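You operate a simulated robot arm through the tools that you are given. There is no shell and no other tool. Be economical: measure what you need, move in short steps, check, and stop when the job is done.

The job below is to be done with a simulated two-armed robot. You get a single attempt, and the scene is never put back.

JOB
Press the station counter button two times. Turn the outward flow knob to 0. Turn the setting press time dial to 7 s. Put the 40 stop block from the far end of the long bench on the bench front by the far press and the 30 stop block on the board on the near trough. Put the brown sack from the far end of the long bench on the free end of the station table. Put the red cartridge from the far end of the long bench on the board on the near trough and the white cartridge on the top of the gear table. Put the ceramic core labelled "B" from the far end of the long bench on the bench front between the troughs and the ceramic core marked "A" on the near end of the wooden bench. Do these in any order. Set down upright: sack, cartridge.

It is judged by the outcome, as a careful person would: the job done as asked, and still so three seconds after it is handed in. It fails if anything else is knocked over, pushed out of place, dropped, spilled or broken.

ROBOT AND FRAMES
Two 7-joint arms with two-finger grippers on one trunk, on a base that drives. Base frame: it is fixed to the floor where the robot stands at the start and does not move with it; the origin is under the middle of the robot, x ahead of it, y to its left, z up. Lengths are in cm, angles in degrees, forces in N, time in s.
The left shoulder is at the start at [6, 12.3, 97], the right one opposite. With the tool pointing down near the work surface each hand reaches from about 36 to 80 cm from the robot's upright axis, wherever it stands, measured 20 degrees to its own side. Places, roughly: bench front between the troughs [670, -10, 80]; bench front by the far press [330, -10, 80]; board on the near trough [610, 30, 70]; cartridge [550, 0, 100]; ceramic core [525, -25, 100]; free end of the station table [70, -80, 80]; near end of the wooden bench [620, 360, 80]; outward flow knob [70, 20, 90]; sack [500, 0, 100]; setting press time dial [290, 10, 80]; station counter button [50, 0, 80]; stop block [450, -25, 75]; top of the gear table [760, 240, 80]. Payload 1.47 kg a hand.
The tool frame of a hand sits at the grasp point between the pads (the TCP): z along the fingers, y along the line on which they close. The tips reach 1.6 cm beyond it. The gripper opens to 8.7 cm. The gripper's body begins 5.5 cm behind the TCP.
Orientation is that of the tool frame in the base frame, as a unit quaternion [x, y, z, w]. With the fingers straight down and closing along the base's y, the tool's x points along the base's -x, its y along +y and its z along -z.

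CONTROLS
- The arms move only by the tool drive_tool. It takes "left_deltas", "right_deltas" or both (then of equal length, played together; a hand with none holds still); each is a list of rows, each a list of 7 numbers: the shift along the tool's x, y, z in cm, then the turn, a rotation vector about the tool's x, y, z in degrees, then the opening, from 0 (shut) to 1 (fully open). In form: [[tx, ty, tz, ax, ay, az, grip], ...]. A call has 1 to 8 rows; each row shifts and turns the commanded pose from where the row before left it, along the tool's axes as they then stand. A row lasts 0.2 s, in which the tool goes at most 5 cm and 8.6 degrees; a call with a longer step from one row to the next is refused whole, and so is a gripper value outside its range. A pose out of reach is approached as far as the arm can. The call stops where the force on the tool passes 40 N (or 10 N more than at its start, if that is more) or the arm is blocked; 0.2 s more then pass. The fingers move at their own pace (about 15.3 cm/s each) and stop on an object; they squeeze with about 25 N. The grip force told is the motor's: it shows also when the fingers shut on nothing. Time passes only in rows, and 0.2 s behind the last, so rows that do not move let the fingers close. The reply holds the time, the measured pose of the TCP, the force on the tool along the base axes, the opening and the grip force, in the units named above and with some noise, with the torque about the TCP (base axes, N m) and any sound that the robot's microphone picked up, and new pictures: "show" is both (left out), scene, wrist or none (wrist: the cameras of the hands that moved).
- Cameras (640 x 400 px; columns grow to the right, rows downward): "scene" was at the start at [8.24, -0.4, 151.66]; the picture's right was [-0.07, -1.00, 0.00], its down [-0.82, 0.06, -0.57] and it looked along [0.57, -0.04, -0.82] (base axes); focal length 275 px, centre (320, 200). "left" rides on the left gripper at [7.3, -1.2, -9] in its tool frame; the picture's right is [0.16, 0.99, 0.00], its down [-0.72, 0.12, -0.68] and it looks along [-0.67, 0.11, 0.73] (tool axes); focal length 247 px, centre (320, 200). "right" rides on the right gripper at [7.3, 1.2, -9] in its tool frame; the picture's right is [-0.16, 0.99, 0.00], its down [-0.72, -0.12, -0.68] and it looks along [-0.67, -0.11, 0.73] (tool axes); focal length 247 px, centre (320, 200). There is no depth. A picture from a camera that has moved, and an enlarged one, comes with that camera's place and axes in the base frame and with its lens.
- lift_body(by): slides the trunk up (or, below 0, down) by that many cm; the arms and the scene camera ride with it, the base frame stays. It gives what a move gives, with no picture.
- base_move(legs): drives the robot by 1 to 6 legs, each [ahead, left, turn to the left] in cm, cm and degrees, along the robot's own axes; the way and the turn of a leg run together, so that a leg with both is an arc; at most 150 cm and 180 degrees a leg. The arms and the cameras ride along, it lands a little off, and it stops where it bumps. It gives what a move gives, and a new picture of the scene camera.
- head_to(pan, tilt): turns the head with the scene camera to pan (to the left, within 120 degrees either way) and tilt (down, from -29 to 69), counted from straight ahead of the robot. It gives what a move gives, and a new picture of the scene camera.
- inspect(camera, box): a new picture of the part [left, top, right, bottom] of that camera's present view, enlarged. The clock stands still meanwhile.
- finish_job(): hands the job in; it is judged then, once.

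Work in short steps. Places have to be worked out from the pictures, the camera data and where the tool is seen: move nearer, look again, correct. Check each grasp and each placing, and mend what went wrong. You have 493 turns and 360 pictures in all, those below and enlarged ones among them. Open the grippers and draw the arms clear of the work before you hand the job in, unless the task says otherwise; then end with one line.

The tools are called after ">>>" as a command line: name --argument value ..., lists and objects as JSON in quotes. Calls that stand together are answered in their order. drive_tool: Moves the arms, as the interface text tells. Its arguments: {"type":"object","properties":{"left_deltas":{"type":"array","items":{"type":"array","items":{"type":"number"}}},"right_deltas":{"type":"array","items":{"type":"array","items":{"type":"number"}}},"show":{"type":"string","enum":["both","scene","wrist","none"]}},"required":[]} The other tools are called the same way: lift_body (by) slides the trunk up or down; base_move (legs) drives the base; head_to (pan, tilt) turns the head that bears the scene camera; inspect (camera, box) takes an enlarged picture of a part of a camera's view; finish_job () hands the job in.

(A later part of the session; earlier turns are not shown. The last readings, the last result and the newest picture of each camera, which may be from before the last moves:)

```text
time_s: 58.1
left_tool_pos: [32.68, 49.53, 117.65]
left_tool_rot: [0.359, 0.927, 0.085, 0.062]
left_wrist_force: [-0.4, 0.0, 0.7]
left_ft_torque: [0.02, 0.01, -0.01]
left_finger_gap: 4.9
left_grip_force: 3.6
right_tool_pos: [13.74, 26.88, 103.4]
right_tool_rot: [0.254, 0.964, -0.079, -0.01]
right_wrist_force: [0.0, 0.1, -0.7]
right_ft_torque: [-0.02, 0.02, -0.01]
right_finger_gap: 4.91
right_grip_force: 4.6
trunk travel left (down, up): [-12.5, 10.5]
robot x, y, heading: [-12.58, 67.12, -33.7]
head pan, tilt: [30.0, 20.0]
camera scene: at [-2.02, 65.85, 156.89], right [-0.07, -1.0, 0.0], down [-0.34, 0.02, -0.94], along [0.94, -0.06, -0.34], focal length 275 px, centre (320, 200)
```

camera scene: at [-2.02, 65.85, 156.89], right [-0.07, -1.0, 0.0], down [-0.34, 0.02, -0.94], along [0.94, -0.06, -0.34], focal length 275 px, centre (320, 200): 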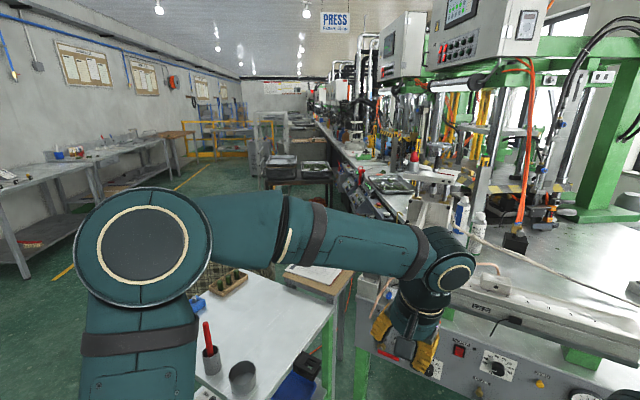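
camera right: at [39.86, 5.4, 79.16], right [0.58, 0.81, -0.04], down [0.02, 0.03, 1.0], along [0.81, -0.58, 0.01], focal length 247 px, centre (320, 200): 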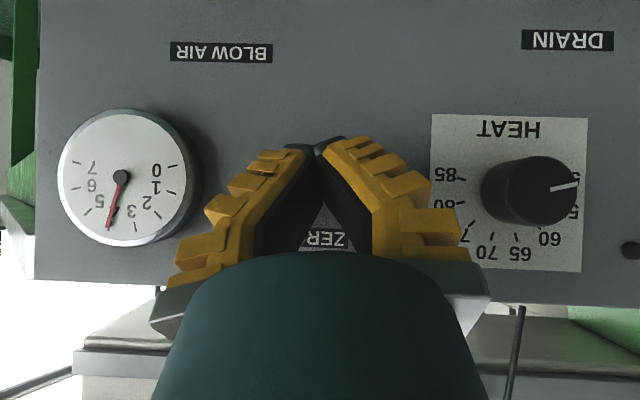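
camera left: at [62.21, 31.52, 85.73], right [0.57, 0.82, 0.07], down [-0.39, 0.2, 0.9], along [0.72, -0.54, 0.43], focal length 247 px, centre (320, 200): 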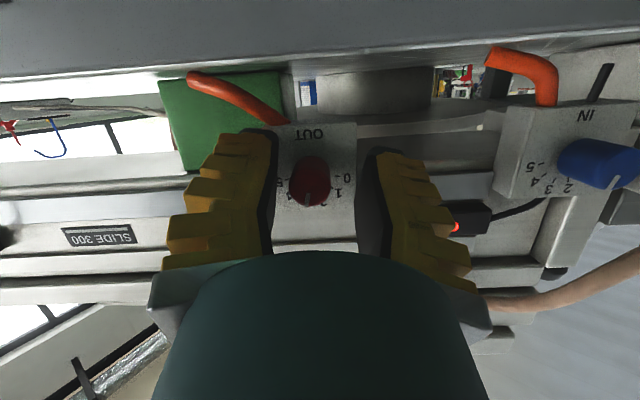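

I straighten the left hand and look further left to plan the route.

>>> drive_tool --left_deltas '[[0, 0, 0, 5.5, 2.5, -4.3, 0.5], [0, 0, 0, 5.5, 2.5, -4.3, 0.5]]' --show "none"

>>> head_to --pan 65 --tilt 30

>>> head_to --pan 115 --tilt 30

```text
time_s: 58.7
left_tool_pos: [32.41, 49.7, 117.71]
left_tool_rot: [0.288, 0.958, 0.006, -0.008]
left_wrist_force: [-0.6, -0.1, -0.6]
left_ft_torque: [0.02, -0.02, -0.04]
left_finger_gap: 4.91
left_grip_force: 3.6
right_tool_pos: [13.68, 26.97, 103.52]
right_tool_rot: [0.254, 0.964, -0.079, -0.01]
right_wrist_force: [0.2, 0.4, -1.1]
right_ft_torque: [0.03, 0.0, 0.03]
right_finger_gap: 4.9
right_grip_force: 4.0
trunk travel left (down, up): [-12.5, 10.5]
robot x, y, heading: [-11.82, 66.67, -33.8]
head pan, tilt: [30.0, 20.0]
```

```text
time_s: 59.7
left_tool_pos: [32.53, 49.65, 117.66]
left_tool_rot: [0.289, 0.957, 0.006, -0.007]
left_wrist_force: [0.5, 0.3, 1.4]
left_ft_torque: [0.0, -0.03, 0.0]
left_finger_gap: 4.92
left_grip_force: 3.6
right_tool_pos: [13.74, 26.99, 103.48]
right_tool_rot: [0.255, 0.964, -0.078, -0.011]
right_wrist_force: [-0.1, 0.5, -0.3]
right_ft_torque: [0.01, -0.02, -0.01]
right_finger_gap: 4.9
right_grip_force: 3.7
trunk travel left (down, up): [-12.5, 10.5]
robot x, y, heading: [-12.56, 66.65, -33.6]
head pan, tilt: [65.0, 30.0]
camera scene: at [-3.58, 71.15, 155.29], right [0.52, -0.86, 0.0], down [-0.43, -0.26, -0.87], along [0.74, 0.45, -0.5], focal length 275 px, centre (320, 200)
```

scene: 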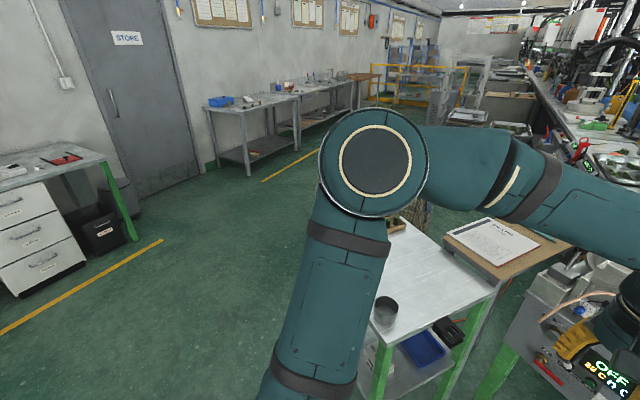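

```text
time_s: 60.9
left_tool_pos: [32.48, 49.64, 117.65]
left_tool_rot: [0.289, 0.957, 0.007, -0.007]
left_wrist_force: [0.1, 0.3, -0.1]
left_ft_torque: [0.04, 0.03, 0.0]
left_finger_gap: 4.92
left_grip_force: 4.2
right_tool_pos: [13.6, 26.9, 103.48]
right_tool_rot: [0.255, 0.964, -0.079, -0.01]
right_wrist_force: [0.4, 0.1, -0.4]
right_ft_torque: [-0.01, -0.01, -0.02]
right_finger_gap: 4.93
right_grip_force: 4.1
trunk travel left (down, up): [-12.5, 10.5]
robot x, y, heading: [-12.41, 67.01, -33.9]
head pan, tilt: [115.0, 30.0]
camera scene: at [-9.93, 75.4, 155.29], right [0.99, -0.15, 0.0], down [-0.08, -0.49, -0.87], along [0.13, 0.86, -0.5], focal length 275 px, centre (320, 200)
```

scene: 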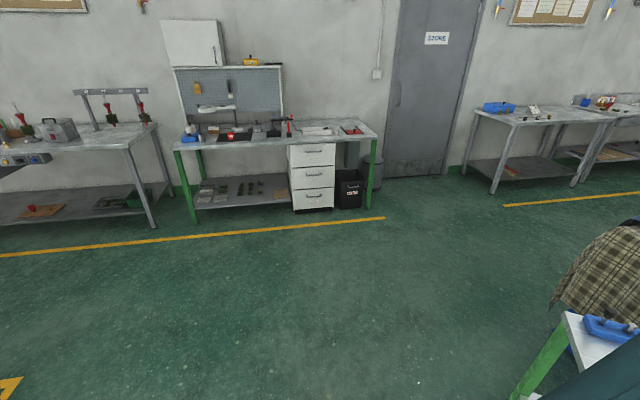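

The corridor at y≈210 is clear. I turn to heading 0, slide left to y≈205 and drive ahead along the bench, stopping to look.

>>> base_move --legs '[[0, 0, 34], [0, 138, 0], [150, 0, 0], [130, 0, 0]]'

>>> head_to --pan -50 --tilt 20

>>> head_to --pan 0 --tilt 15

```text
time_s: 87.8
left_tool_pos: [305.72, 209.92, 117.66]
left_tool_rot: [0.027, 1.0, 0.005, -0.008]
left_wrist_force: [-1.1, 0.3, 0.2]
left_ft_torque: [0.03, 0.02, 0.03]
left_finger_gap: 4.91
left_grip_force: 4.3
right_tool_pos: [300.97, 180.66, 103.53]
right_tool_rot: [-0.007, 0.997, -0.079, 0.01]
right_wrist_force: [-0.1, 0.4, 0.3]
right_ft_torque: [0.01, 0.04, 0.02]
right_finger_gap: 4.93
right_grip_force: 4.3
trunk travel left (down, up): [-12.5, 10.5]
robot x, y, heading: [258.54, 201.96, -3.1]
head pan, tilt: [115.0, 30.0]
camera scene: at [256.22, 210.55, 155.29], right [0.93, 0.37, 0.0], down [0.18, -0.46, -0.87], along [-0.32, 0.81, -0.5], focal length 275 px, centre (320, 200)
```

scene: 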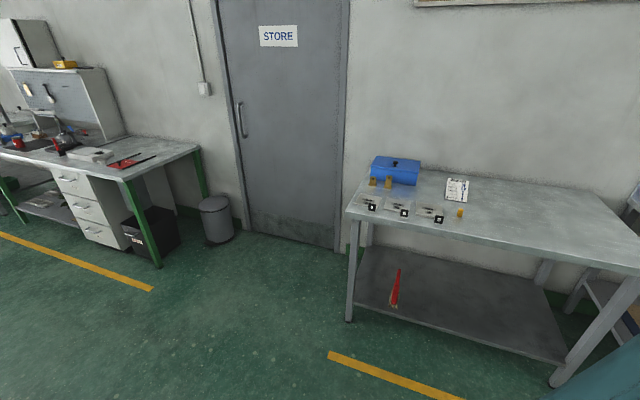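

```text
time_s: 90.3
left_tool_pos: [305.74, 209.79, 117.69]
left_tool_rot: [0.027, 1.0, 0.003, -0.008]
left_wrist_force: [-0.2, 0.9, 0.5]
left_ft_torque: [0.01, 0.03, 0.01]
left_finger_gap: 4.92
left_grip_force: 3.9
right_tool_pos: [300.91, 180.64, 103.49]
right_tool_rot: [-0.006, 0.997, -0.079, 0.011]
right_wrist_force: [0.5, -0.8, -0.1]
right_ft_torque: [0.03, 0.02, 0.01]
right_finger_gap: 4.92
right_grip_force: 4.5
trunk travel left (down, up): [-12.5, 10.5]
robot x, y, heading: [258.36, 202.14, -3.7]
head pan, tilt: [-50.0, 20.0]
camera scene: at [265.08, 194.67, 156.89], right [-0.8, -0.6, 0.0], down [-0.2, 0.27, -0.94], along [0.56, -0.75, -0.34], focal length 275 px, centre (320, 200)
```

scene: 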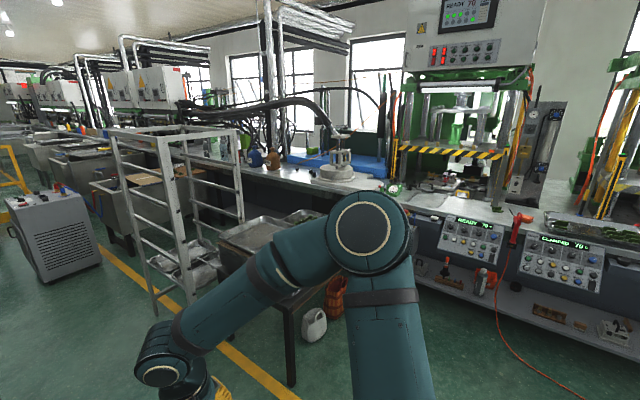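

```text
time_s: 91.5
left_tool_pos: [305.72, 209.81, 117.65]
left_tool_rot: [0.028, 1.0, 0.005, -0.009]
left_wrist_force: [0.1, 0.1, -0.5]
left_ft_torque: [-0.02, 0.02, -0.04]
left_finger_gap: 4.88
left_grip_force: 3.7
right_tool_pos: [301.01, 180.73, 103.46]
right_tool_rot: [-0.005, 0.997, -0.078, 0.011]
right_wrist_force: [-0.5, -0.5, 0.3]
right_ft_torque: [-0.02, -0.01, 0.0]
right_finger_gap: 4.9
right_grip_force: 3.7
trunk travel left (down, up): [-12.5, 10.5]
robot x, y, heading: [258.41, 202.6, -3.2]
head pan, tilt: [0.0, 15.0]
camera scene: at [268.84, 201.58, 157.71], right [-0.06, -1.0, 0.0], down [-0.26, 0.02, -0.97], along [0.96, -0.06, -0.26], focal length 275 px, centre (320, 200)
```

scene: 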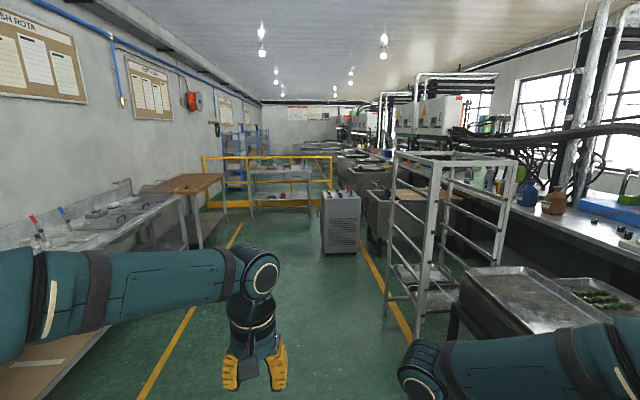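

The press with panel "READY 70" is near x≈285. I look back at it and zoom.

>>> head_to --pan -65 --tilt 25

>>> inspect --camera "scene" --box '[180, 130, 420, 280]'

>>> inspect --camera "scene" --box '[380, 130, 620, 280]'

```text
time_s: 92.9
left_tool_pos: [305.73, 209.94, 117.66]
left_tool_rot: [0.027, 1.0, 0.005, -0.007]
left_wrist_force: [-0.3, 0.2, 0.6]
left_ft_torque: [0.01, 0.0, 0.01]
left_finger_gap: 4.91
left_grip_force: 4.2
right_tool_pos: [301.1, 180.6, 103.42]
right_tool_rot: [-0.006, 0.997, -0.079, 0.011]
right_wrist_force: [1.1, -0.3, -0.3]
right_ft_torque: [0.02, -0.01, -0.01]
right_finger_gap: 4.9
right_grip_force: 4.5
trunk travel left (down, up): [-12.5, 10.5]
robot x, y, heading: [258.42, 201.86, -3.4]
head pan, tilt: [-65.0, 25.0]
camera scene: at [262.92, 193.58, 156.09], right [-0.93, -0.37, 0.0], down [-0.16, 0.39, -0.91], along [0.33, -0.84, -0.42], focal length 275 px, centre (320, 200)
```

scene: 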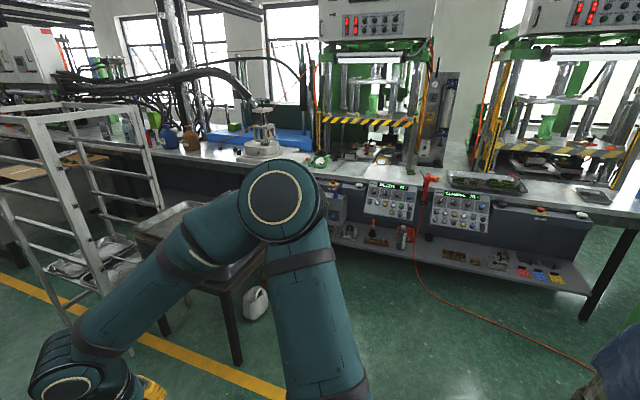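

```text
2.67 times, centred on (300, 205) of scene
camera zoom: at [262.92, 193.58, 156.09], right [-0.93, -0.37, 0.0], down [-0.16, 0.39, -0.91], along [0.33, -0.84, -0.42], focal length 733 px, centre (373, 187)
```

zoom: 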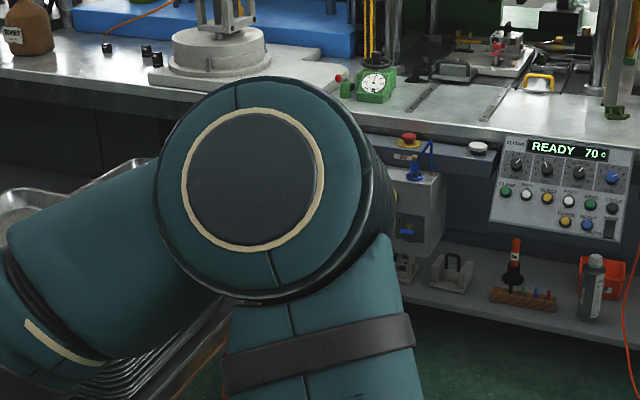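

```text
2.67 times, centred on (500, 205) of scene
camera zoom: at [262.92, 193.58, 156.09], right [-0.93, -0.37, 0.0], down [-0.16, 0.39, -0.91], along [0.33, -0.84, -0.42], focal length 733 px, centre (-160, 187)
```

zoom: 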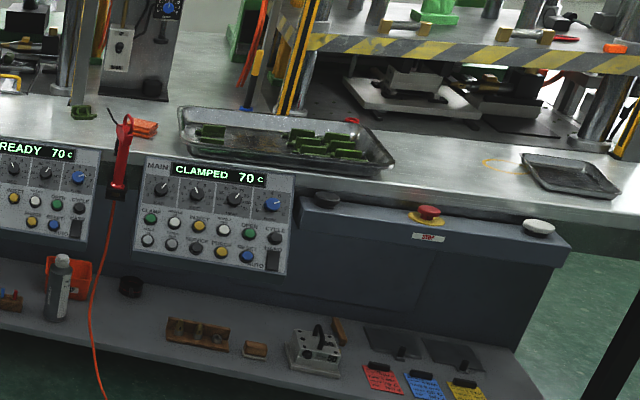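

The READY panel is the setting press. I turn to face the bench and drive up to it.

>>> base_move --legs '[[0, 0, -86.5], [95, 22, 0]]'

>>> head_to --pan 0 --tilt 38

```text
time_s: 101.4
left_tool_pos: [299.74, 63.92, 117.7]
left_tool_rot: [0.68, 0.733, 0.008, -0.003]
left_wrist_force: [-0.1, 0.5, 0.4]
left_ft_torque: [0.02, -0.01, -0.01]
left_finger_gap: 4.91
left_grip_force: 4.4
right_tool_pos: [270.25, 64.82, 103.47]
right_tool_rot: [0.653, 0.753, -0.066, -0.043]
right_wrist_force: [-0.6, -0.5, 0.7]
right_ft_torque: [-0.01, 0.01, 0.0]
right_finger_gap: 4.93
right_grip_force: 4.1
trunk travel left (down, up): [-12.5, 10.5]
robot x, y, heading: [286.12, 110.02, -85.9]
head pan, tilt: [-65.0, 25.0]
camera scene: at [278.08, 104.39, 156.08], right [-0.49, 0.87, 0.0], down [0.37, 0.21, -0.91], along [-0.79, -0.44, -0.42], focal length 275 px, centre (320, 200)
```

scene: 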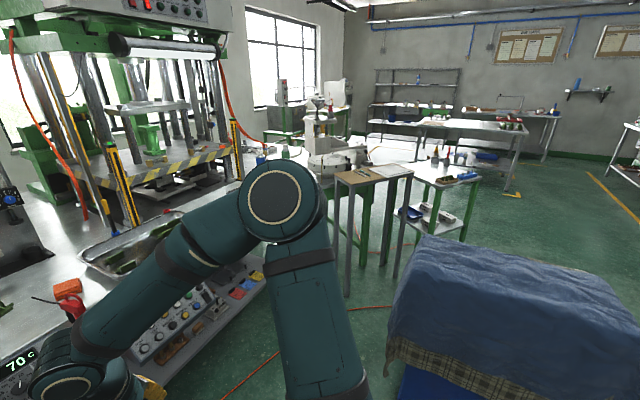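

```text
time_s: 102.8
left_tool_pos: [299.76, 63.99, 117.65]
left_tool_rot: [0.681, 0.733, 0.008, -0.003]
left_wrist_force: [0.9, -0.7, 0.5]
left_ft_torque: [0.02, -0.03, 0.01]
left_finger_gap: 4.92
left_grip_force: 4.1
right_tool_pos: [270.34, 64.83, 103.47]
right_tool_rot: [0.652, 0.754, -0.066, -0.043]
right_wrist_force: [-0.4, -0.2, -0.2]
right_ft_torque: [-0.02, -0.02, 0.0]
right_finger_gap: 4.91
right_grip_force: 4.3
trunk travel left (down, up): [-12.5, 10.5]
robot x, y, heading: [286.12, 109.91, -85.7]
head pan, tilt: [0.0, 38.0]
camera scene: at [286.73, 100.3, 154.05], right [-1.0, -0.07, 0.0], down [-0.04, 0.61, -0.79], along [0.06, -0.79, -0.62], focal length 275 px, centre (320, 200)
```

scene: 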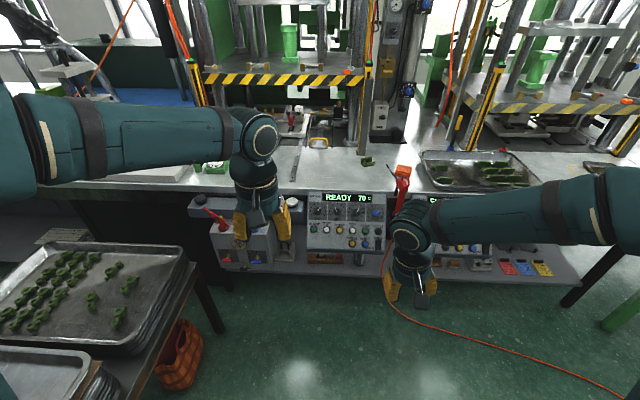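

>>> inspect --camera "scene" --box '[300, 185, 390, 255]'

>>> inspect --camera "left" --box '[0, 0, 640, 400]'

```text
5.71 times, centred on (345, 220) of scene
camera zoom: at [286.73, 100.3, 154.05], right [-1.0, -0.07, 0.0], down [-0.04, 0.61, -0.79], along [0.06, -0.79, -0.62], focal length 1570 px, centre (177, 86)
```

zoom: 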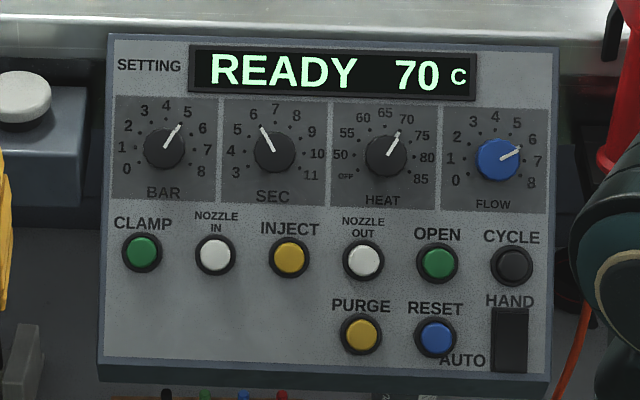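

```text
1.00 times, centred on (320, 200) of left (not enlarged: the box is as wide or as high as the picture)
camera zoom: at [298.14, 70.96, 126.72], right [0.97, 0.23, 0.01], down [0.16, -0.72, 0.67], along [0.16, -0.65, -0.74], focal length 247 px, centre (320, 200)
```

zoom: 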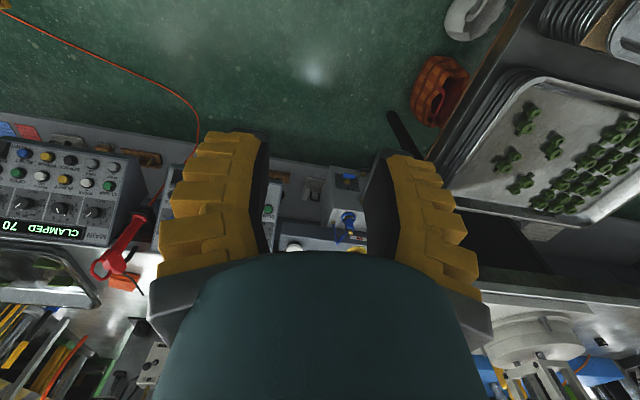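

The SEC dial is at 6 and needs 30° clockwise to reach 7. The panel plane tilts about 38° up, so the hand should come in pitched about 38° below horizontal; I drive closer.

>>> base_move --legs '[[30, 8, 0]]'

>>> drive_tool --left_deltas '[[3, 3, 0, 0, 0, 0, 0.5], [3, 3, 0, 0, 0, 0, 0.5], [0, 3, 0, 0, 0, 0, 0.5]]' --right_deltas '[[0, 0, -3, 0, -8.4, 0, 0.5], [0, 0, -3, 0, -8.4, 0, 0.5], [0, 0, -2, 0, -8.4, 0, 0.5]]' --show "both"

```text
time_s: 104.9
left_tool_pos: [309.74, 34.55, 117.67]
left_tool_rot: [0.682, 0.732, 0.008, -0.003]
left_wrist_force: [1.2, -0.2, -0.4]
left_ft_torque: [0.06, -0.02, 0.04]
left_finger_gap: 4.92
left_grip_force: 4.1
right_tool_pos: [280.12, 35.54, 103.41]
right_tool_rot: [0.653, 0.753, -0.067, -0.044]
right_wrist_force: [0.0, -0.3, -0.4]
right_ft_torque: [0.03, -0.05, 0.01]
right_finger_gap: 4.91
right_grip_force: 4.0
trunk travel left (down, up): [-12.5, 10.5]
robot x, y, heading: [296.09, 80.03, -85.9]
head pan, tilt: [0.0, 38.0]
camera scene: at [296.69, 70.96, 154.05], right [-1.0, -0.07, 0.0], down [-0.04, 0.61, -0.79], along [0.05, -0.79, -0.62], focal length 275 px, centre (320, 200)
```

scene: 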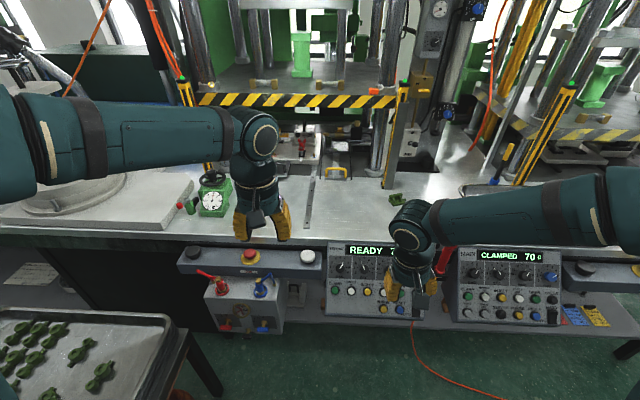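

```text
time_s: 105.7
left_tool_pos: [318.47, 41.65, 118.1]
left_tool_rot: [0.681, 0.732, 0.008, -0.003]
left_wrist_force: [-0.7, -0.4, 0.1]
left_ft_torque: [-0.01, 0.03, 0.01]
left_finger_gap: 4.93
left_grip_force: 3.8
right_tool_pos: [281.12, 37.11, 111.33]
right_tool_rot: [0.623, 0.744, -0.208, 0.124]
right_wrist_force: [0.9, 0.1, 0.3]
right_ft_torque: [-0.01, 0.03, -0.01]
right_finger_gap: 4.91
right_grip_force: 4.5
trunk travel left (down, up): [-12.5, 10.5]
robot x, y, heading: [296.0, 80.37, -86.1]
head pan, tilt: [0.0, 38.0]
camera scene: at [296.77, 71.2, 154.06], right [-1.0, -0.07, 0.0], down [-0.04, 0.61, -0.79], along [0.05, -0.79, -0.61], focal length 275 px, centre (320, 200)
camera right: at [281.64, 47.6, 115.73], right [1.0, 0.0, -0.08], down [0.08, -0.33, 0.94], along [-0.03, -0.94, -0.33], focal length 247 px, centre (320, 200)
camera left: at [316.82, 48.65, 127.02], right [0.97, 0.23, 0.01], down [0.16, -0.72, 0.67], along [0.16, -0.65, -0.74], focal length 247 px, centre (320, 200)
```

scene: 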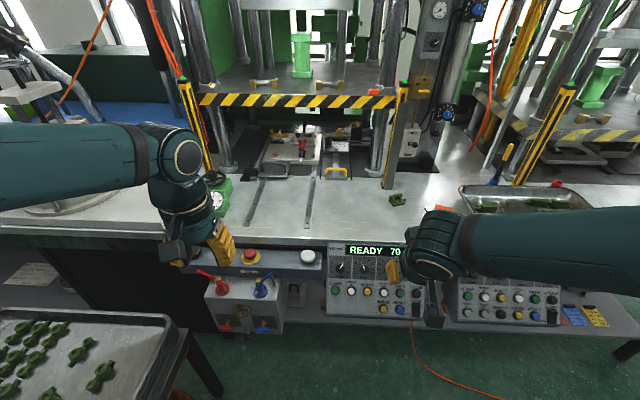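
right: 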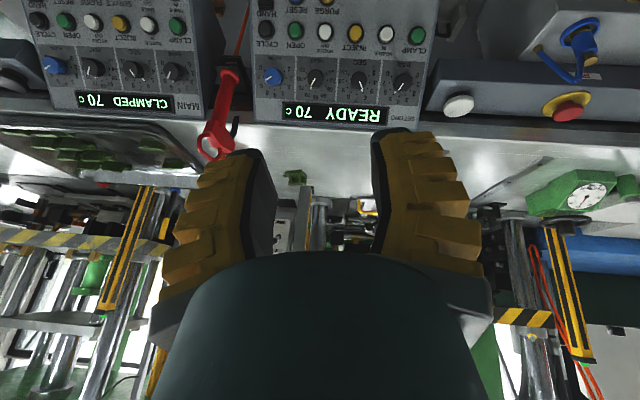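
left: 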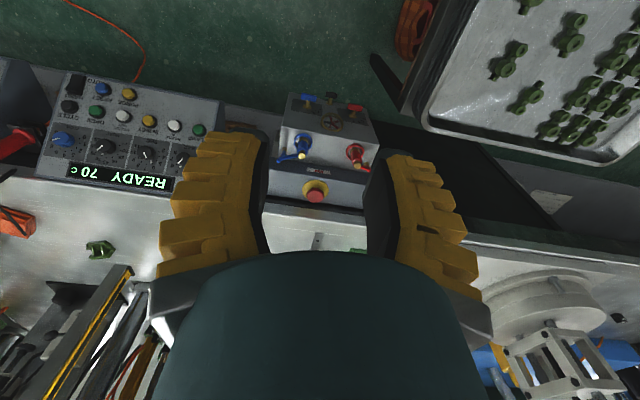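

SEC knob at about [284,7,74.6]. I pitch the right hand to match the panel and move toward a standoff point.

>>> drive_tool --right_deltas '[[2, 0, 4.4, 0, -8.2, 0, 0.5], [2, 0, 4.4, 0, -8.2, 0, 0.5], [2, 0, 4.4, 0, -8.2, 0, 0.5], [2, 0, 4.4, 0, 0, 0, 0.5], [1, 0, 4.4, 0, 0, 0, 0.5]]' --show "wrist"

```text
time_s: 106.9
left_tool_pos: [318.17, 41.49, 118.03]
left_tool_rot: [0.681, 0.732, 0.009, -0.003]
left_wrist_force: [0.1, -0.5, 0.7]
left_ft_torque: [0.02, -0.07, 0.01]
left_finger_gap: 4.91
left_grip_force: 4.3
right_tool_pos: [279.02, 25.64, 89.75]
right_tool_rot: [0.565, 0.701, -0.335, 0.278]
right_wrist_force: [0.1, -0.5, 0.1]
right_ft_torque: [-0.01, 0.0, 0.01]
right_finger_gap: 4.91
right_grip_force: 3.7
right hand out of reach, approached as far as the arm can: row 2, 3
trunk travel left (down, up): [-12.5, 10.5]
robot x, y, heading: [295.91, 80.32, -85.9]
head pan, tilt: [0.0, 38.0]
camera right: at [278.59, 37.09, 89.51], right [1.0, 0.04, -0.03], down [0.03, 0.08, 1.0], along [0.04, -1.0, 0.08], focal length 247 px, centre (320, 200)
```

right: 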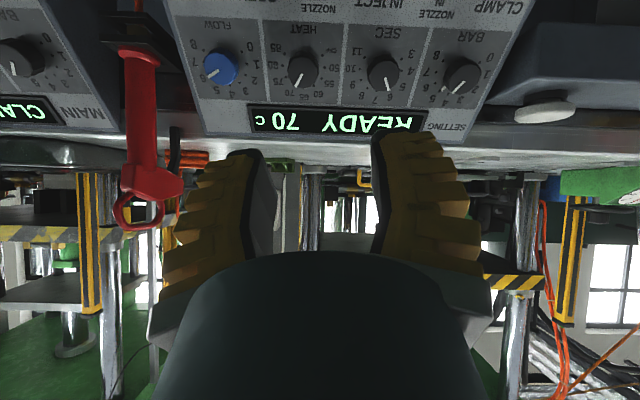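

Orientation now matches the panel. The knob appears 63 px right of the tool axis, about 6 cm; I shift and advance 6 cm.

>>> drive_tool --right_deltas '[[0, 3, 3, 0, 0, 0, 0.5], [0, 3, 3, 0, 0, 0, 0.5]]' --show "none"

>>> inspect --camera "right" --box '[220, 20, 460, 170]'

>>> inspect --camera "scene" --box '[310, 225, 430, 300]'

```text
time_s: 107.5
left_tool_pos: [318.34, 41.55, 117.83]
left_tool_rot: [0.681, 0.732, 0.008, -0.003]
left_wrist_force: [-0.2, 0.8, -0.6]
left_ft_torque: [0.02, 0.02, -0.01]
left_finger_gap: 4.9
left_grip_force: 4.3
right_tool_pos: [284.82, 21.32, 85.29]
right_tool_rot: [0.565, 0.701, -0.335, 0.278]
right_wrist_force: [0.3, 0.6, -0.3]
right_ft_torque: [0.01, 0.03, 0.02]
right_finger_gap: 4.93
right_grip_force: 4.0
trunk travel left (down, up): [-12.5, 10.5]
robot x, y, heading: [296.11, 80.42, -85.6]
head pan, tilt: [0.0, 38.0]
```

```text
2.67 times, centred on (340, 95) of right
camera zoom: at [284.49, 32.86, 85.0], right [1.0, 0.04, -0.03], down [0.03, 0.08, 1.0], along [0.04, -1.0, 0.08], focal length 659 px, centre (267, 480)
```

zoom: 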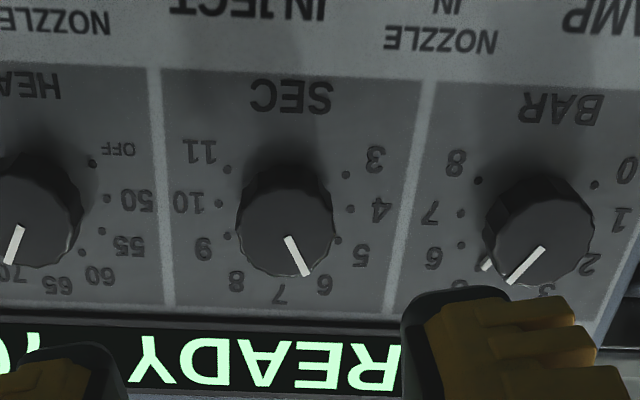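

```text
5.33 times, centred on (370, 262) of scene
camera zoom: at [296.71, 71.03, 154.05], right [-1.0, -0.07, 0.0], down [-0.04, 0.61, -0.79], along [0.05, -0.79, -0.62], focal length 1465 px, centre (53, -133)
```

zoom: 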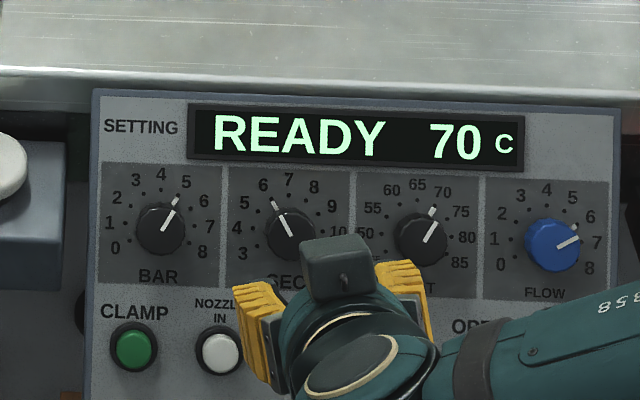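

Triangulated knob front is about 10 cm ahead. I advance 6.5 cm with a small correction.

>>> drive_tool --right_deltas '[[-0.2, 0.2, 3.3, 0, 0, 0, 0.5], [-0.2, 0.15, 3.2, 0, 0, 0, 0.5]]' --show "none"

>>> inspect --camera "right" --box '[200, 50, 440, 200]'

```text
time_s: 108.1
left_tool_pos: [318.1, 41.46, 118.03]
left_tool_rot: [0.682, 0.731, 0.009, -0.003]
left_wrist_force: [-0.3, -0.8, -1.0]
left_ft_torque: [-0.05, -0.01, -0.01]
left_finger_gap: 4.91
left_grip_force: 3.9
right_tool_pos: [285.39, 16.15, 81.39]
right_tool_rot: [0.565, 0.701, -0.335, 0.277]
right_wrist_force: [0.0, 0.0, 0.4]
right_ft_torque: [0.0, 0.02, 0.0]
right_finger_gap: 4.88
right_grip_force: 3.9
trunk travel left (down, up): [-12.5, 10.5]
robot x, y, heading: [296.22, 80.58, -86.1]
head pan, tilt: [0.0, 38.0]
```

```text
2.67 times, centred on (320, 125) of right
camera zoom: at [284.97, 27.58, 81.09], right [1.0, 0.04, -0.03], down [0.03, 0.08, 1.0], along [0.04, -1.0, 0.08], focal length 659 px, centre (320, 400)
```

zoom: 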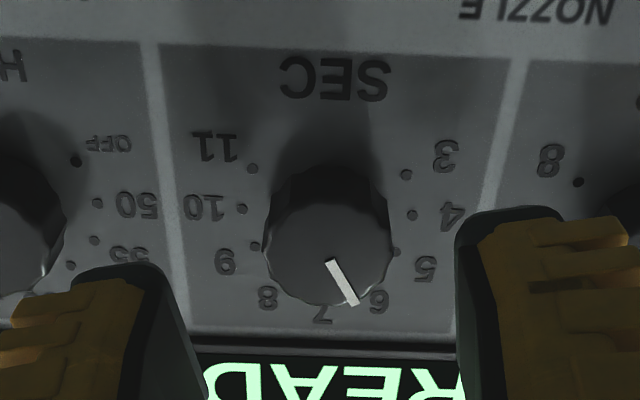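

3.5 cm to go, centred. I advance 3.1 cm and close gently.

>>> drive_tool --right_deltas '[[0, 0.15, 1.6, 0, 0, 0, 0.5], [0, 0, 1.5, 0, 0, 0, 0.5], [0, 0, 0, 0, 0, 0, 0.35], [0, 0, 0, 0, 0, 0, 0.25], [0, 0, 0, 0, 0, 0, 0.15], [0, 0, 0, 0, 0, 0, 0.15]]' --show "none"

>>> inspect --camera "right" --box '[200, 80, 440, 230]'

```text
time_s: 109.5
left_tool_pos: [318.27, 41.5, 118.06]
left_tool_rot: [0.681, 0.732, 0.008, -0.003]
left_wrist_force: [-0.2, -0.1, 0.8]
left_ft_torque: [0.0, 0.03, 0.02]
left_finger_gap: 4.92
left_grip_force: 3.7
right_tool_pos: [285.57, 13.88, 79.29]
right_tool_rot: [0.565, 0.701, -0.336, 0.278]
right_wrist_force: [-0.4, -0.8, -0.5]
right_ft_torque: [-0.02, -0.02, -0.02]
right_finger_gap: 2.01
right_grip_force: 4.9
trunk travel left (down, up): [-12.5, 10.5]
robot x, y, heading: [296.24, 80.16, -86.1]
head pan, tilt: [0.0, 38.0]
```

```text
2.67 times, centred on (320, 155) of right
camera zoom: at [285.09, 25.4, 79.16], right [1.0, 0.04, -0.03], down [0.03, 0.08, 1.0], along [0.04, -1.0, 0.08], focal length 659 px, centre (320, 320)
```

zoom: 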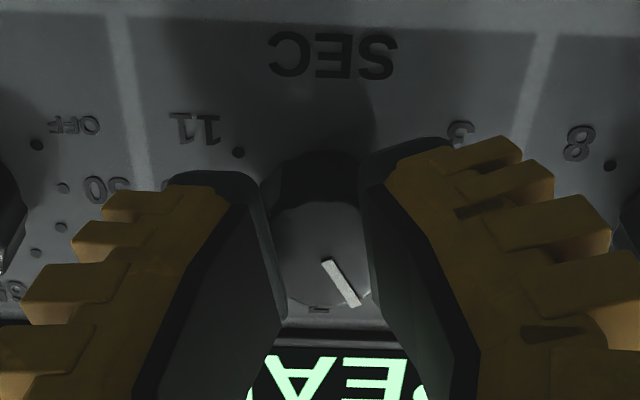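

The fingers straddle the knob well. I squeeze and turn 28° clockwise.

>>> drive_tool --right_deltas '[[0, 0, 0, 0, 0, 0, 0], [0, 0, 0, 0, 0, 0, 0], [0, 0, 0, 0, 0, 7, 0], [0, 0, 0, 0, 0, 7, 0], [0, 0, 0, 0, 0, 7, 0], [0, 0, 0, 0, 0, 7, 0]]' --show "none"

>>> inspect --camera "right" --box '[200, 80, 440, 230]'

>>> inspect --camera "scene" --box '[310, 225, 430, 300]'

```text
time_s: 110.9
left_tool_pos: [318.34, 41.44, 118.03]
left_tool_rot: [0.681, 0.732, 0.008, -0.002]
left_wrist_force: [-0.1, -0.3, 0.2]
left_ft_torque: [0.04, 0.02, 0.01]
left_finger_gap: 4.9
left_grip_force: 3.8
right_tool_pos: [285.69, 14.17, 79.5]
right_tool_rot: [0.718, 0.543, -0.257, 0.351]
right_wrist_force: [0.1, -0.6, 0.6]
right_ft_torque: [-0.03, 0.0, -0.01]
right_finger_gap: 0.0
right_grip_force: 25.5
trunk travel left (down, up): [-12.5, 10.5]
robot x, y, heading: [295.57, 80.74, -86.2]
head pan, tilt: [0.0, 38.0]
```

```text
2.67 times, centred on (320, 155) of right
camera zoom: at [288.68, 25.18, 79.76], right [0.9, -0.26, 0.34], down [-0.32, 0.12, 0.94], along [-0.28, -0.96, 0.03], focal length 659 px, centre (320, 320)
```

zoom: 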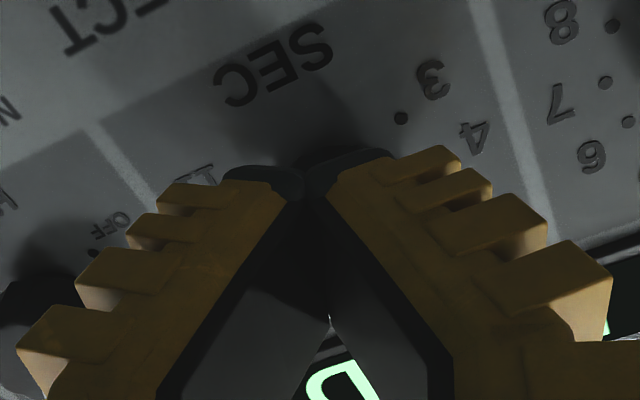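

```text
5.33 times, centred on (370, 262) of scene
camera zoom: at [296.65, 71.05, 154.05], right [-1.0, -0.07, 0.0], down [-0.04, 0.61, -0.79], along [0.05, -0.79, -0.62], focal length 1465 px, centre (53, -133)
```

zoom: 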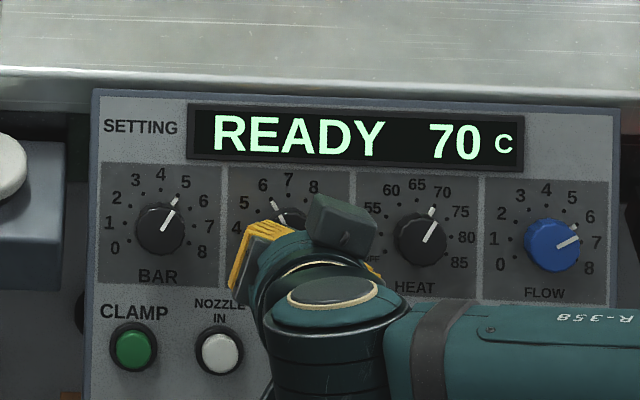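

The fingers closed in front of the knob; not deep enough. I open, roll back and go 1 cm deeper.

>>> drive_tool --right_deltas '[[0, 0, 0, 0, 0, 0, 0.4], [0, 0, 0, 0, 0, -7, 0.4], [0, 0, 0, 0, 0, -7, 0.4], [0, 0, 0, 0, 0, -7, 0.4], [0, 0, 0, 0, 0, -7, 0.4], [0, 0, 1.0, 0, 0, 0, 0.4]]' --show "none"

>>> inspect --camera "right" --box '[200, 80, 440, 230]'

```text
time_s: 112.3
left_tool_pos: [318.34, 41.56, 117.96]
left_tool_rot: [0.682, 0.732, 0.008, -0.003]
left_wrist_force: [0.0, 0.0, -0.2]
left_ft_torque: [-0.02, 0.0, 0.0]
left_finger_gap: 4.92
left_grip_force: 3.8
right_tool_pos: [285.7, 13.42, 78.9]
right_tool_rot: [0.564, 0.702, -0.335, 0.278]
right_wrist_force: [0.0, 0.2, 0.2]
right_ft_torque: [-0.02, 0.01, -0.01]
right_finger_gap: 4.07
right_grip_force: 4.3
trunk travel left (down, up): [-12.5, 10.5]
robot x, y, heading: [295.77, 80.65, -85.9]
head pan, tilt: [0.0, 38.0]
```

```text
2.67 times, centred on (320, 155) of right
camera zoom: at [285.18, 24.81, 78.58], right [1.0, 0.04, -0.03], down [0.03, 0.08, 1.0], along [0.04, -1.0, 0.08], focal length 659 px, centre (320, 320)
```

zoom: 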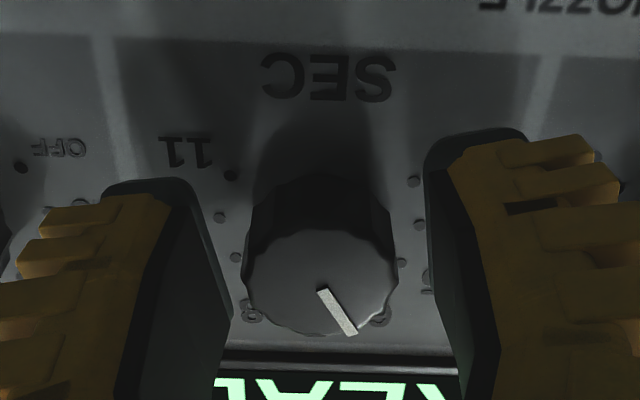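

Now the TCP is at the knob's front face with the tips past it. I close and check the gap before turning.

>>> drive_tool --right_deltas '[[0, 0, 0.3, 0, 0, 0, 0.3], [0, 0, 0, 0, 0, 0, 0.2], [0, 0, 0, 0, 0, 0, 0.1], [0, 0, 0, 0, 0, 0, 0]]' --show "none"

```text
time_s: 113.3
left_tool_pos: [318.3, 41.68, 118.07]
left_tool_rot: [0.681, 0.732, 0.009, -0.003]
left_wrist_force: [-0.1, 0.3, -0.7]
left_ft_torque: [0.02, 0.02, 0.0]
left_finger_gap: 4.93
left_grip_force: 4.6
right_tool_pos: [285.47, 13.36, 78.85]
right_tool_rot: [0.565, 0.7, -0.337, 0.277]
right_wrist_force: [-11.6, 14.7, 9.6]
right_ft_torque: [0.33, 0.14, -0.33]
right_finger_gap: 2.24
right_grip_force: 30.1
trunk travel left (down, up): [-12.5, 10.5]
robot x, y, heading: [295.72, 80.38, -86.0]
head pan, tilt: [0.0, 38.0]
```

Held firmly (gap 2.24). I turn 29° clockwise.

>>> drive_tool --right_deltas '[[0, 0, 0, 0, 0, 7.3, 0], [0, 0, 0, 0, 0, 7.3, 0], [0, 0, 0, 0, 0, 7.3, 0], [0, 0, 0, 0, 0, 7.1, 0]]' --show "none"

>>> inspect --camera "right" --box '[200, 80, 440, 230]'

>>> inspect --camera "scene" --box '[320, 235, 410, 290]'

```text
time_s: 114.3
left_tool_pos: [318.38, 41.56, 118.08]
left_tool_rot: [0.68, 0.733, 0.007, -0.002]
left_wrist_force: [-0.1, 0.3, 0.2]
left_ft_torque: [-0.03, 0.01, 0.05]
left_finger_gap: 4.9
left_grip_force: 4.1
right_tool_pos: [285.99, 13.37, 78.8]
right_tool_rot: [0.721, 0.538, -0.253, 0.355]
right_wrist_force: [3.7, 18.4, 7.2]
right_ft_torque: [0.15, 0.04, -0.02]
right_finger_gap: 2.01
right_grip_force: 30.0
trunk travel left (down, up): [-12.5, 10.5]
robot x, y, heading: [295.98, 80.17, -86.1]
head pan, tilt: [0.0, 38.0]
```

```text
2.67 times, centred on (320, 155) of right
camera zoom: at [289.12, 24.41, 79.19], right [0.9, -0.26, 0.35], down [-0.33, 0.12, 0.93], along [-0.29, -0.96, 0.02], focal length 659 px, centre (320, 320)
```

zoom: 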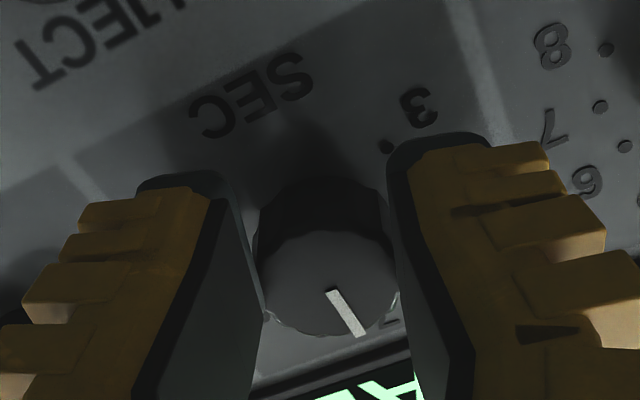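

```text
7.11 times, centred on (365, 262) of scene
camera zoom: at [296.73, 71.32, 154.07], right [-1.0, -0.07, 0.0], down [-0.04, 0.61, -0.79], along [0.06, -0.79, -0.61], focal length 1954 px, centre (0, -244)
```

zoom: 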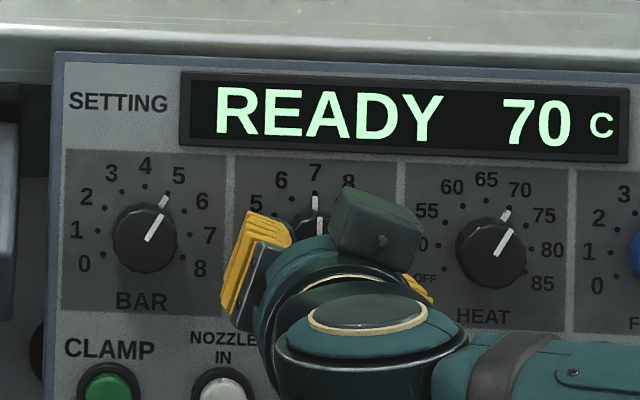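

The knob turned with the hand; the pointer now points at 7. I release, retract and check.

>>> drive_tool --right_deltas '[[0, 0, 0, 0, 0, 0, 0.3], [0, 0, 0, 0, 0, 0, 0.5], [0, 0, -3.5, 0, 0, 0, 0.5], [0, 0, -4.5, 0, 0, 0, 0.5], [0, 0, -4.5, 0, 0, -8, 0.5], [0, 0, -4.5, 0, 0, -8, 0.5]]' --show "none"

>>> inspect --camera "right" --box '[200, 20, 440, 170]'

>>> inspect --camera "scene" --box '[320, 235, 410, 290]'

```text
time_s: 115.7
left_tool_pos: [318.4, 41.57, 117.99]
left_tool_rot: [0.681, 0.732, 0.008, -0.004]
left_wrist_force: [-0.1, 0.0, 0.3]
left_ft_torque: [0.0, -0.02, 0.01]
left_finger_gap: 4.9
left_grip_force: 3.3
right_tool_pos: [285.26, 26.74, 89.66]
right_tool_rot: [0.64, 0.633, -0.302, 0.313]
right_wrist_force: [0.5, 0.5, -0.4]
right_ft_torque: [0.02, 0.02, 0.03]
right_finger_gap: 4.92
right_grip_force: 4.0
trunk travel left (down, up): [-12.5, 10.5]
robot x, y, heading: [295.76, 80.72, -85.9]
head pan, tilt: [0.0, 38.0]
```

```text
2.67 times, centred on (320, 95) of right
camera zoom: at [286.44, 38.12, 89.49], right [0.98, -0.1, 0.14], down [-0.14, 0.08, 0.99], along [-0.11, -0.99, 0.07], focal length 659 px, centre (320, 480)
```

zoom: 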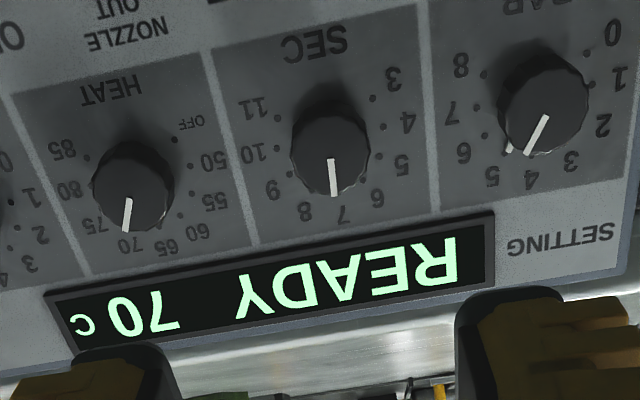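

```text
7.11 times, centred on (365, 262) of scene
camera zoom: at [296.68, 71.14, 154.06], right [-1.0, -0.07, 0.0], down [-0.04, 0.61, -0.79], along [0.05, -0.79, -0.62], focal length 1954 px, centre (0, -244)
```

zoom: 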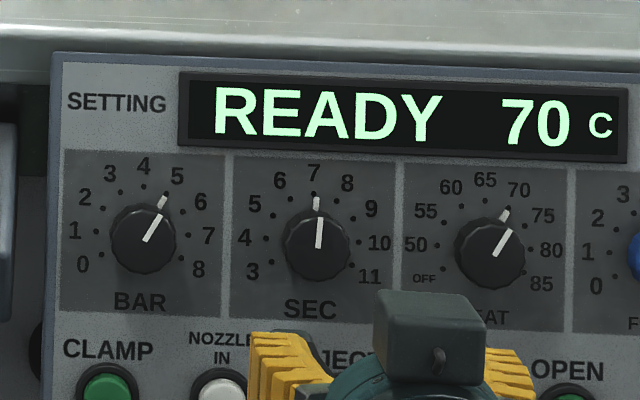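

I zoom once more to judge the pointer against the 7 dot.

>>> inspect --camera "scene" --box '[350, 252, 380, 272]'

>>> inspect --camera "right" --box '[290, 40, 360, 85]'

```text
16.00 times, centred on (365, 262) of scene
camera zoom: at [296.68, 71.14, 154.06], right [-1.0, -0.07, 0.0], down [-0.04, 0.61, -0.79], along [0.05, -0.79, -0.62], focal length 4396 px, centre (-400, -792)
```

zoom: 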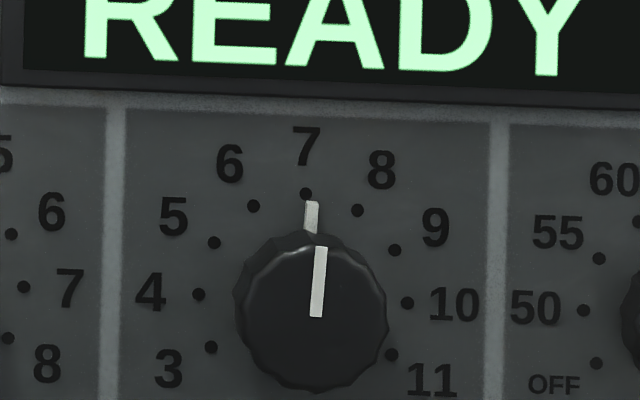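

```text
8.89 times, centred on (325, 62) of right
camera zoom: at [286.44, 38.12, 89.49], right [0.98, -0.1, 0.14], down [-0.14, 0.08, 0.99], along [-0.11, -0.99, 0.07], focal length 2195 px, centre (276, 1422)
```

zoom: 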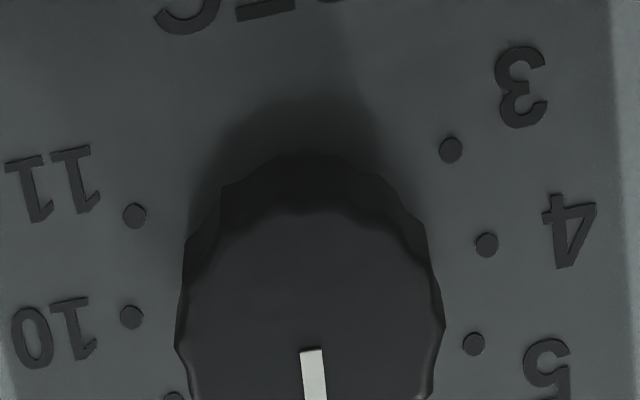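

The dial reads 7. I bring the right hand back up to pointing down.

>>> drive_tool --right_deltas '[[0, 0, -4.5, 0, 8.3, 0, 0.5], [0, 0, -4.5, 0, 8.3, 0, 0.5], [0, 0, -4, 0, 8.3, 0, 0.5], [0, 0, -4, 0, 8.3, 0, 0.5], [0, 0, -4, 0, 8.3, 0, 0.5], [0, 0, -4, 0, 8.3, 0, 0.5]]' --show "none"

>>> base_move --legs '[[-120, 0, 0]]'

```text
time_s: 117.1
left_tool_pos: [318.34, 41.43, 118.05]
left_tool_rot: [0.681, 0.732, 0.007, -0.003]
left_wrist_force: [0.1, -0.2, -0.1]
left_ft_torque: [-0.03, 0.03, -0.01]
left_finger_gap: 4.92
left_grip_force: 3.4
right_tool_pos: [285.07, 39.37, 110.14]
right_tool_rot: [0.708, 0.706, -0.005, 0.019]
right_wrist_force: [0.7, 0.0, 0.3]
right_ft_torque: [-0.02, -0.01, 0.04]
right_finger_gap: 4.9
right_grip_force: 4.2
trunk travel left (down, up): [-12.5, 10.5]
robot x, y, heading: [296.1, 80.51, -85.9]
head pan, tilt: [0.0, 38.0]
```

```text
time_s: 123.3
left_tool_pos: [310.15, 163.46, 118.01]
left_tool_rot: [0.688, 0.726, 0.008, -0.002]
left_wrist_force: [0.7, -0.7, 0.3]
left_ft_torque: [-0.03, 0.02, 0.02]
left_finger_gap: 4.9
left_grip_force: 3.6
right_tool_pos: [276.77, 161.81, 110.06]
right_tool_rot: [0.714, 0.7, -0.005, 0.018]
right_wrist_force: [-0.2, 0.4, 0.2]
right_ft_torque: [-0.03, -0.02, -0.01]
right_finger_gap: 4.91
right_grip_force: 3.7
trunk travel left (down, up): [-12.5, 10.5]
robot x, y, heading: [288.66, 202.72, -87.0]
head pan, tilt: [0.0, 38.0]
camera scene: at [288.97, 193.32, 154.05], right [-1.0, -0.05, 0.0], down [-0.03, 0.61, -0.79], along [0.04, -0.79, -0.62], focal length 275 px, centre (320, 200)
```

scene: 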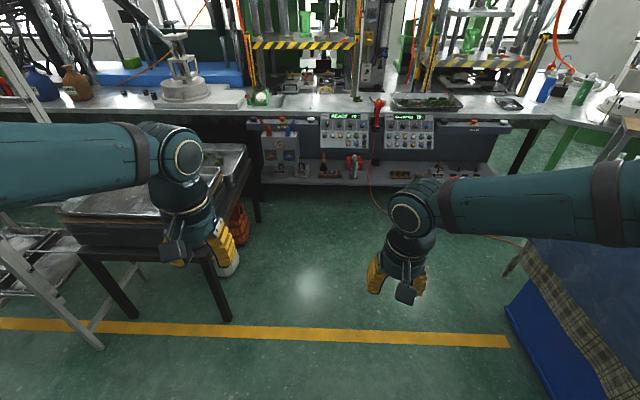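

I slide along the corridor (+x) by 150 cm, looking toward the bench.

>>> base_move --legs '[[0, 0, -3], [0, 150, 0]]'

>>> head_to --pan 30 --tilt 28

```text
time_s: 136.7
left_tool_pos: [454.81, 162.3, 118.01]
left_tool_rot: [0.706, 0.708, 0.008, -0.003]
left_wrist_force: [-0.1, 0.6, 0.0]
left_ft_torque: [0.0, -0.01, 0.03]
left_finger_gap: 4.89
left_grip_force: 3.8
right_tool_pos: [421.32, 162.45, 109.95]
right_tool_rot: [0.732, 0.681, -0.004, 0.018]
right_wrist_force: [-0.2, -0.1, -0.7]
right_ft_torque: [0.0, -0.01, 0.01]
right_finger_gap: 4.92
right_grip_force: 4.2
trunk travel left (down, up): [-12.5, 10.5]
robot x, y, heading: [435.37, 203.0, -90.1]
head pan, tilt: [0.0, 38.0]
camera scene: at [435.27, 193.38, 154.05], right [-1.0, 0.0, 0.0], down [0.0, 0.62, -0.79], along [0.0, -0.79, -0.62], focal length 275 px, centre (320, 200)
```

scene: 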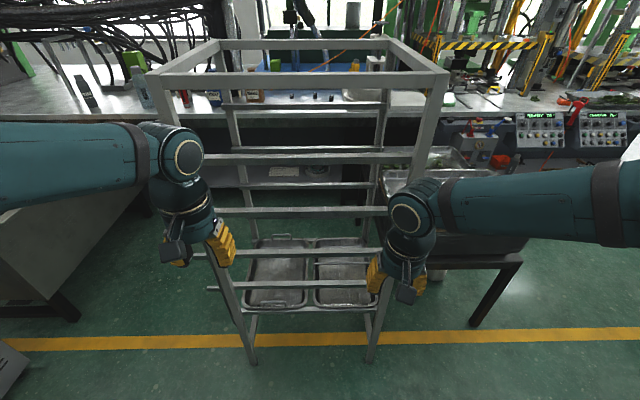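

```text
time_s: 137.7
left_tool_pos: [454.75, 162.3, 118.07]
left_tool_rot: [0.706, 0.708, 0.008, -0.003]
left_wrist_force: [0.2, -0.1, -0.2]
left_ft_torque: [0.05, 0.0, 0.0]
left_finger_gap: 4.93
left_grip_force: 4.0
right_tool_pos: [421.38, 162.39, 110.01]
right_tool_rot: [0.733, 0.68, -0.004, 0.018]
right_wrist_force: [-0.3, 0.0, 0.5]
right_ft_torque: [0.03, 0.01, -0.04]
right_finger_gap: 4.93
right_grip_force: 3.9
trunk travel left (down, up): [-12.5, 10.5]
robot x, y, heading: [435.35, 202.75, -90.1]
head pan, tilt: [30.0, 28.0]
camera scene: at [439.82, 194.11, 155.6], right [-0.87, -0.5, 0.0], down [-0.23, 0.41, -0.88], along [0.44, -0.77, -0.47], focal length 275 px, centre (320, 200)
```

scene: 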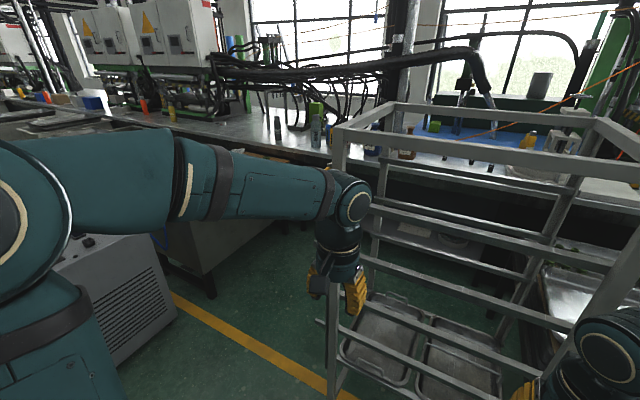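

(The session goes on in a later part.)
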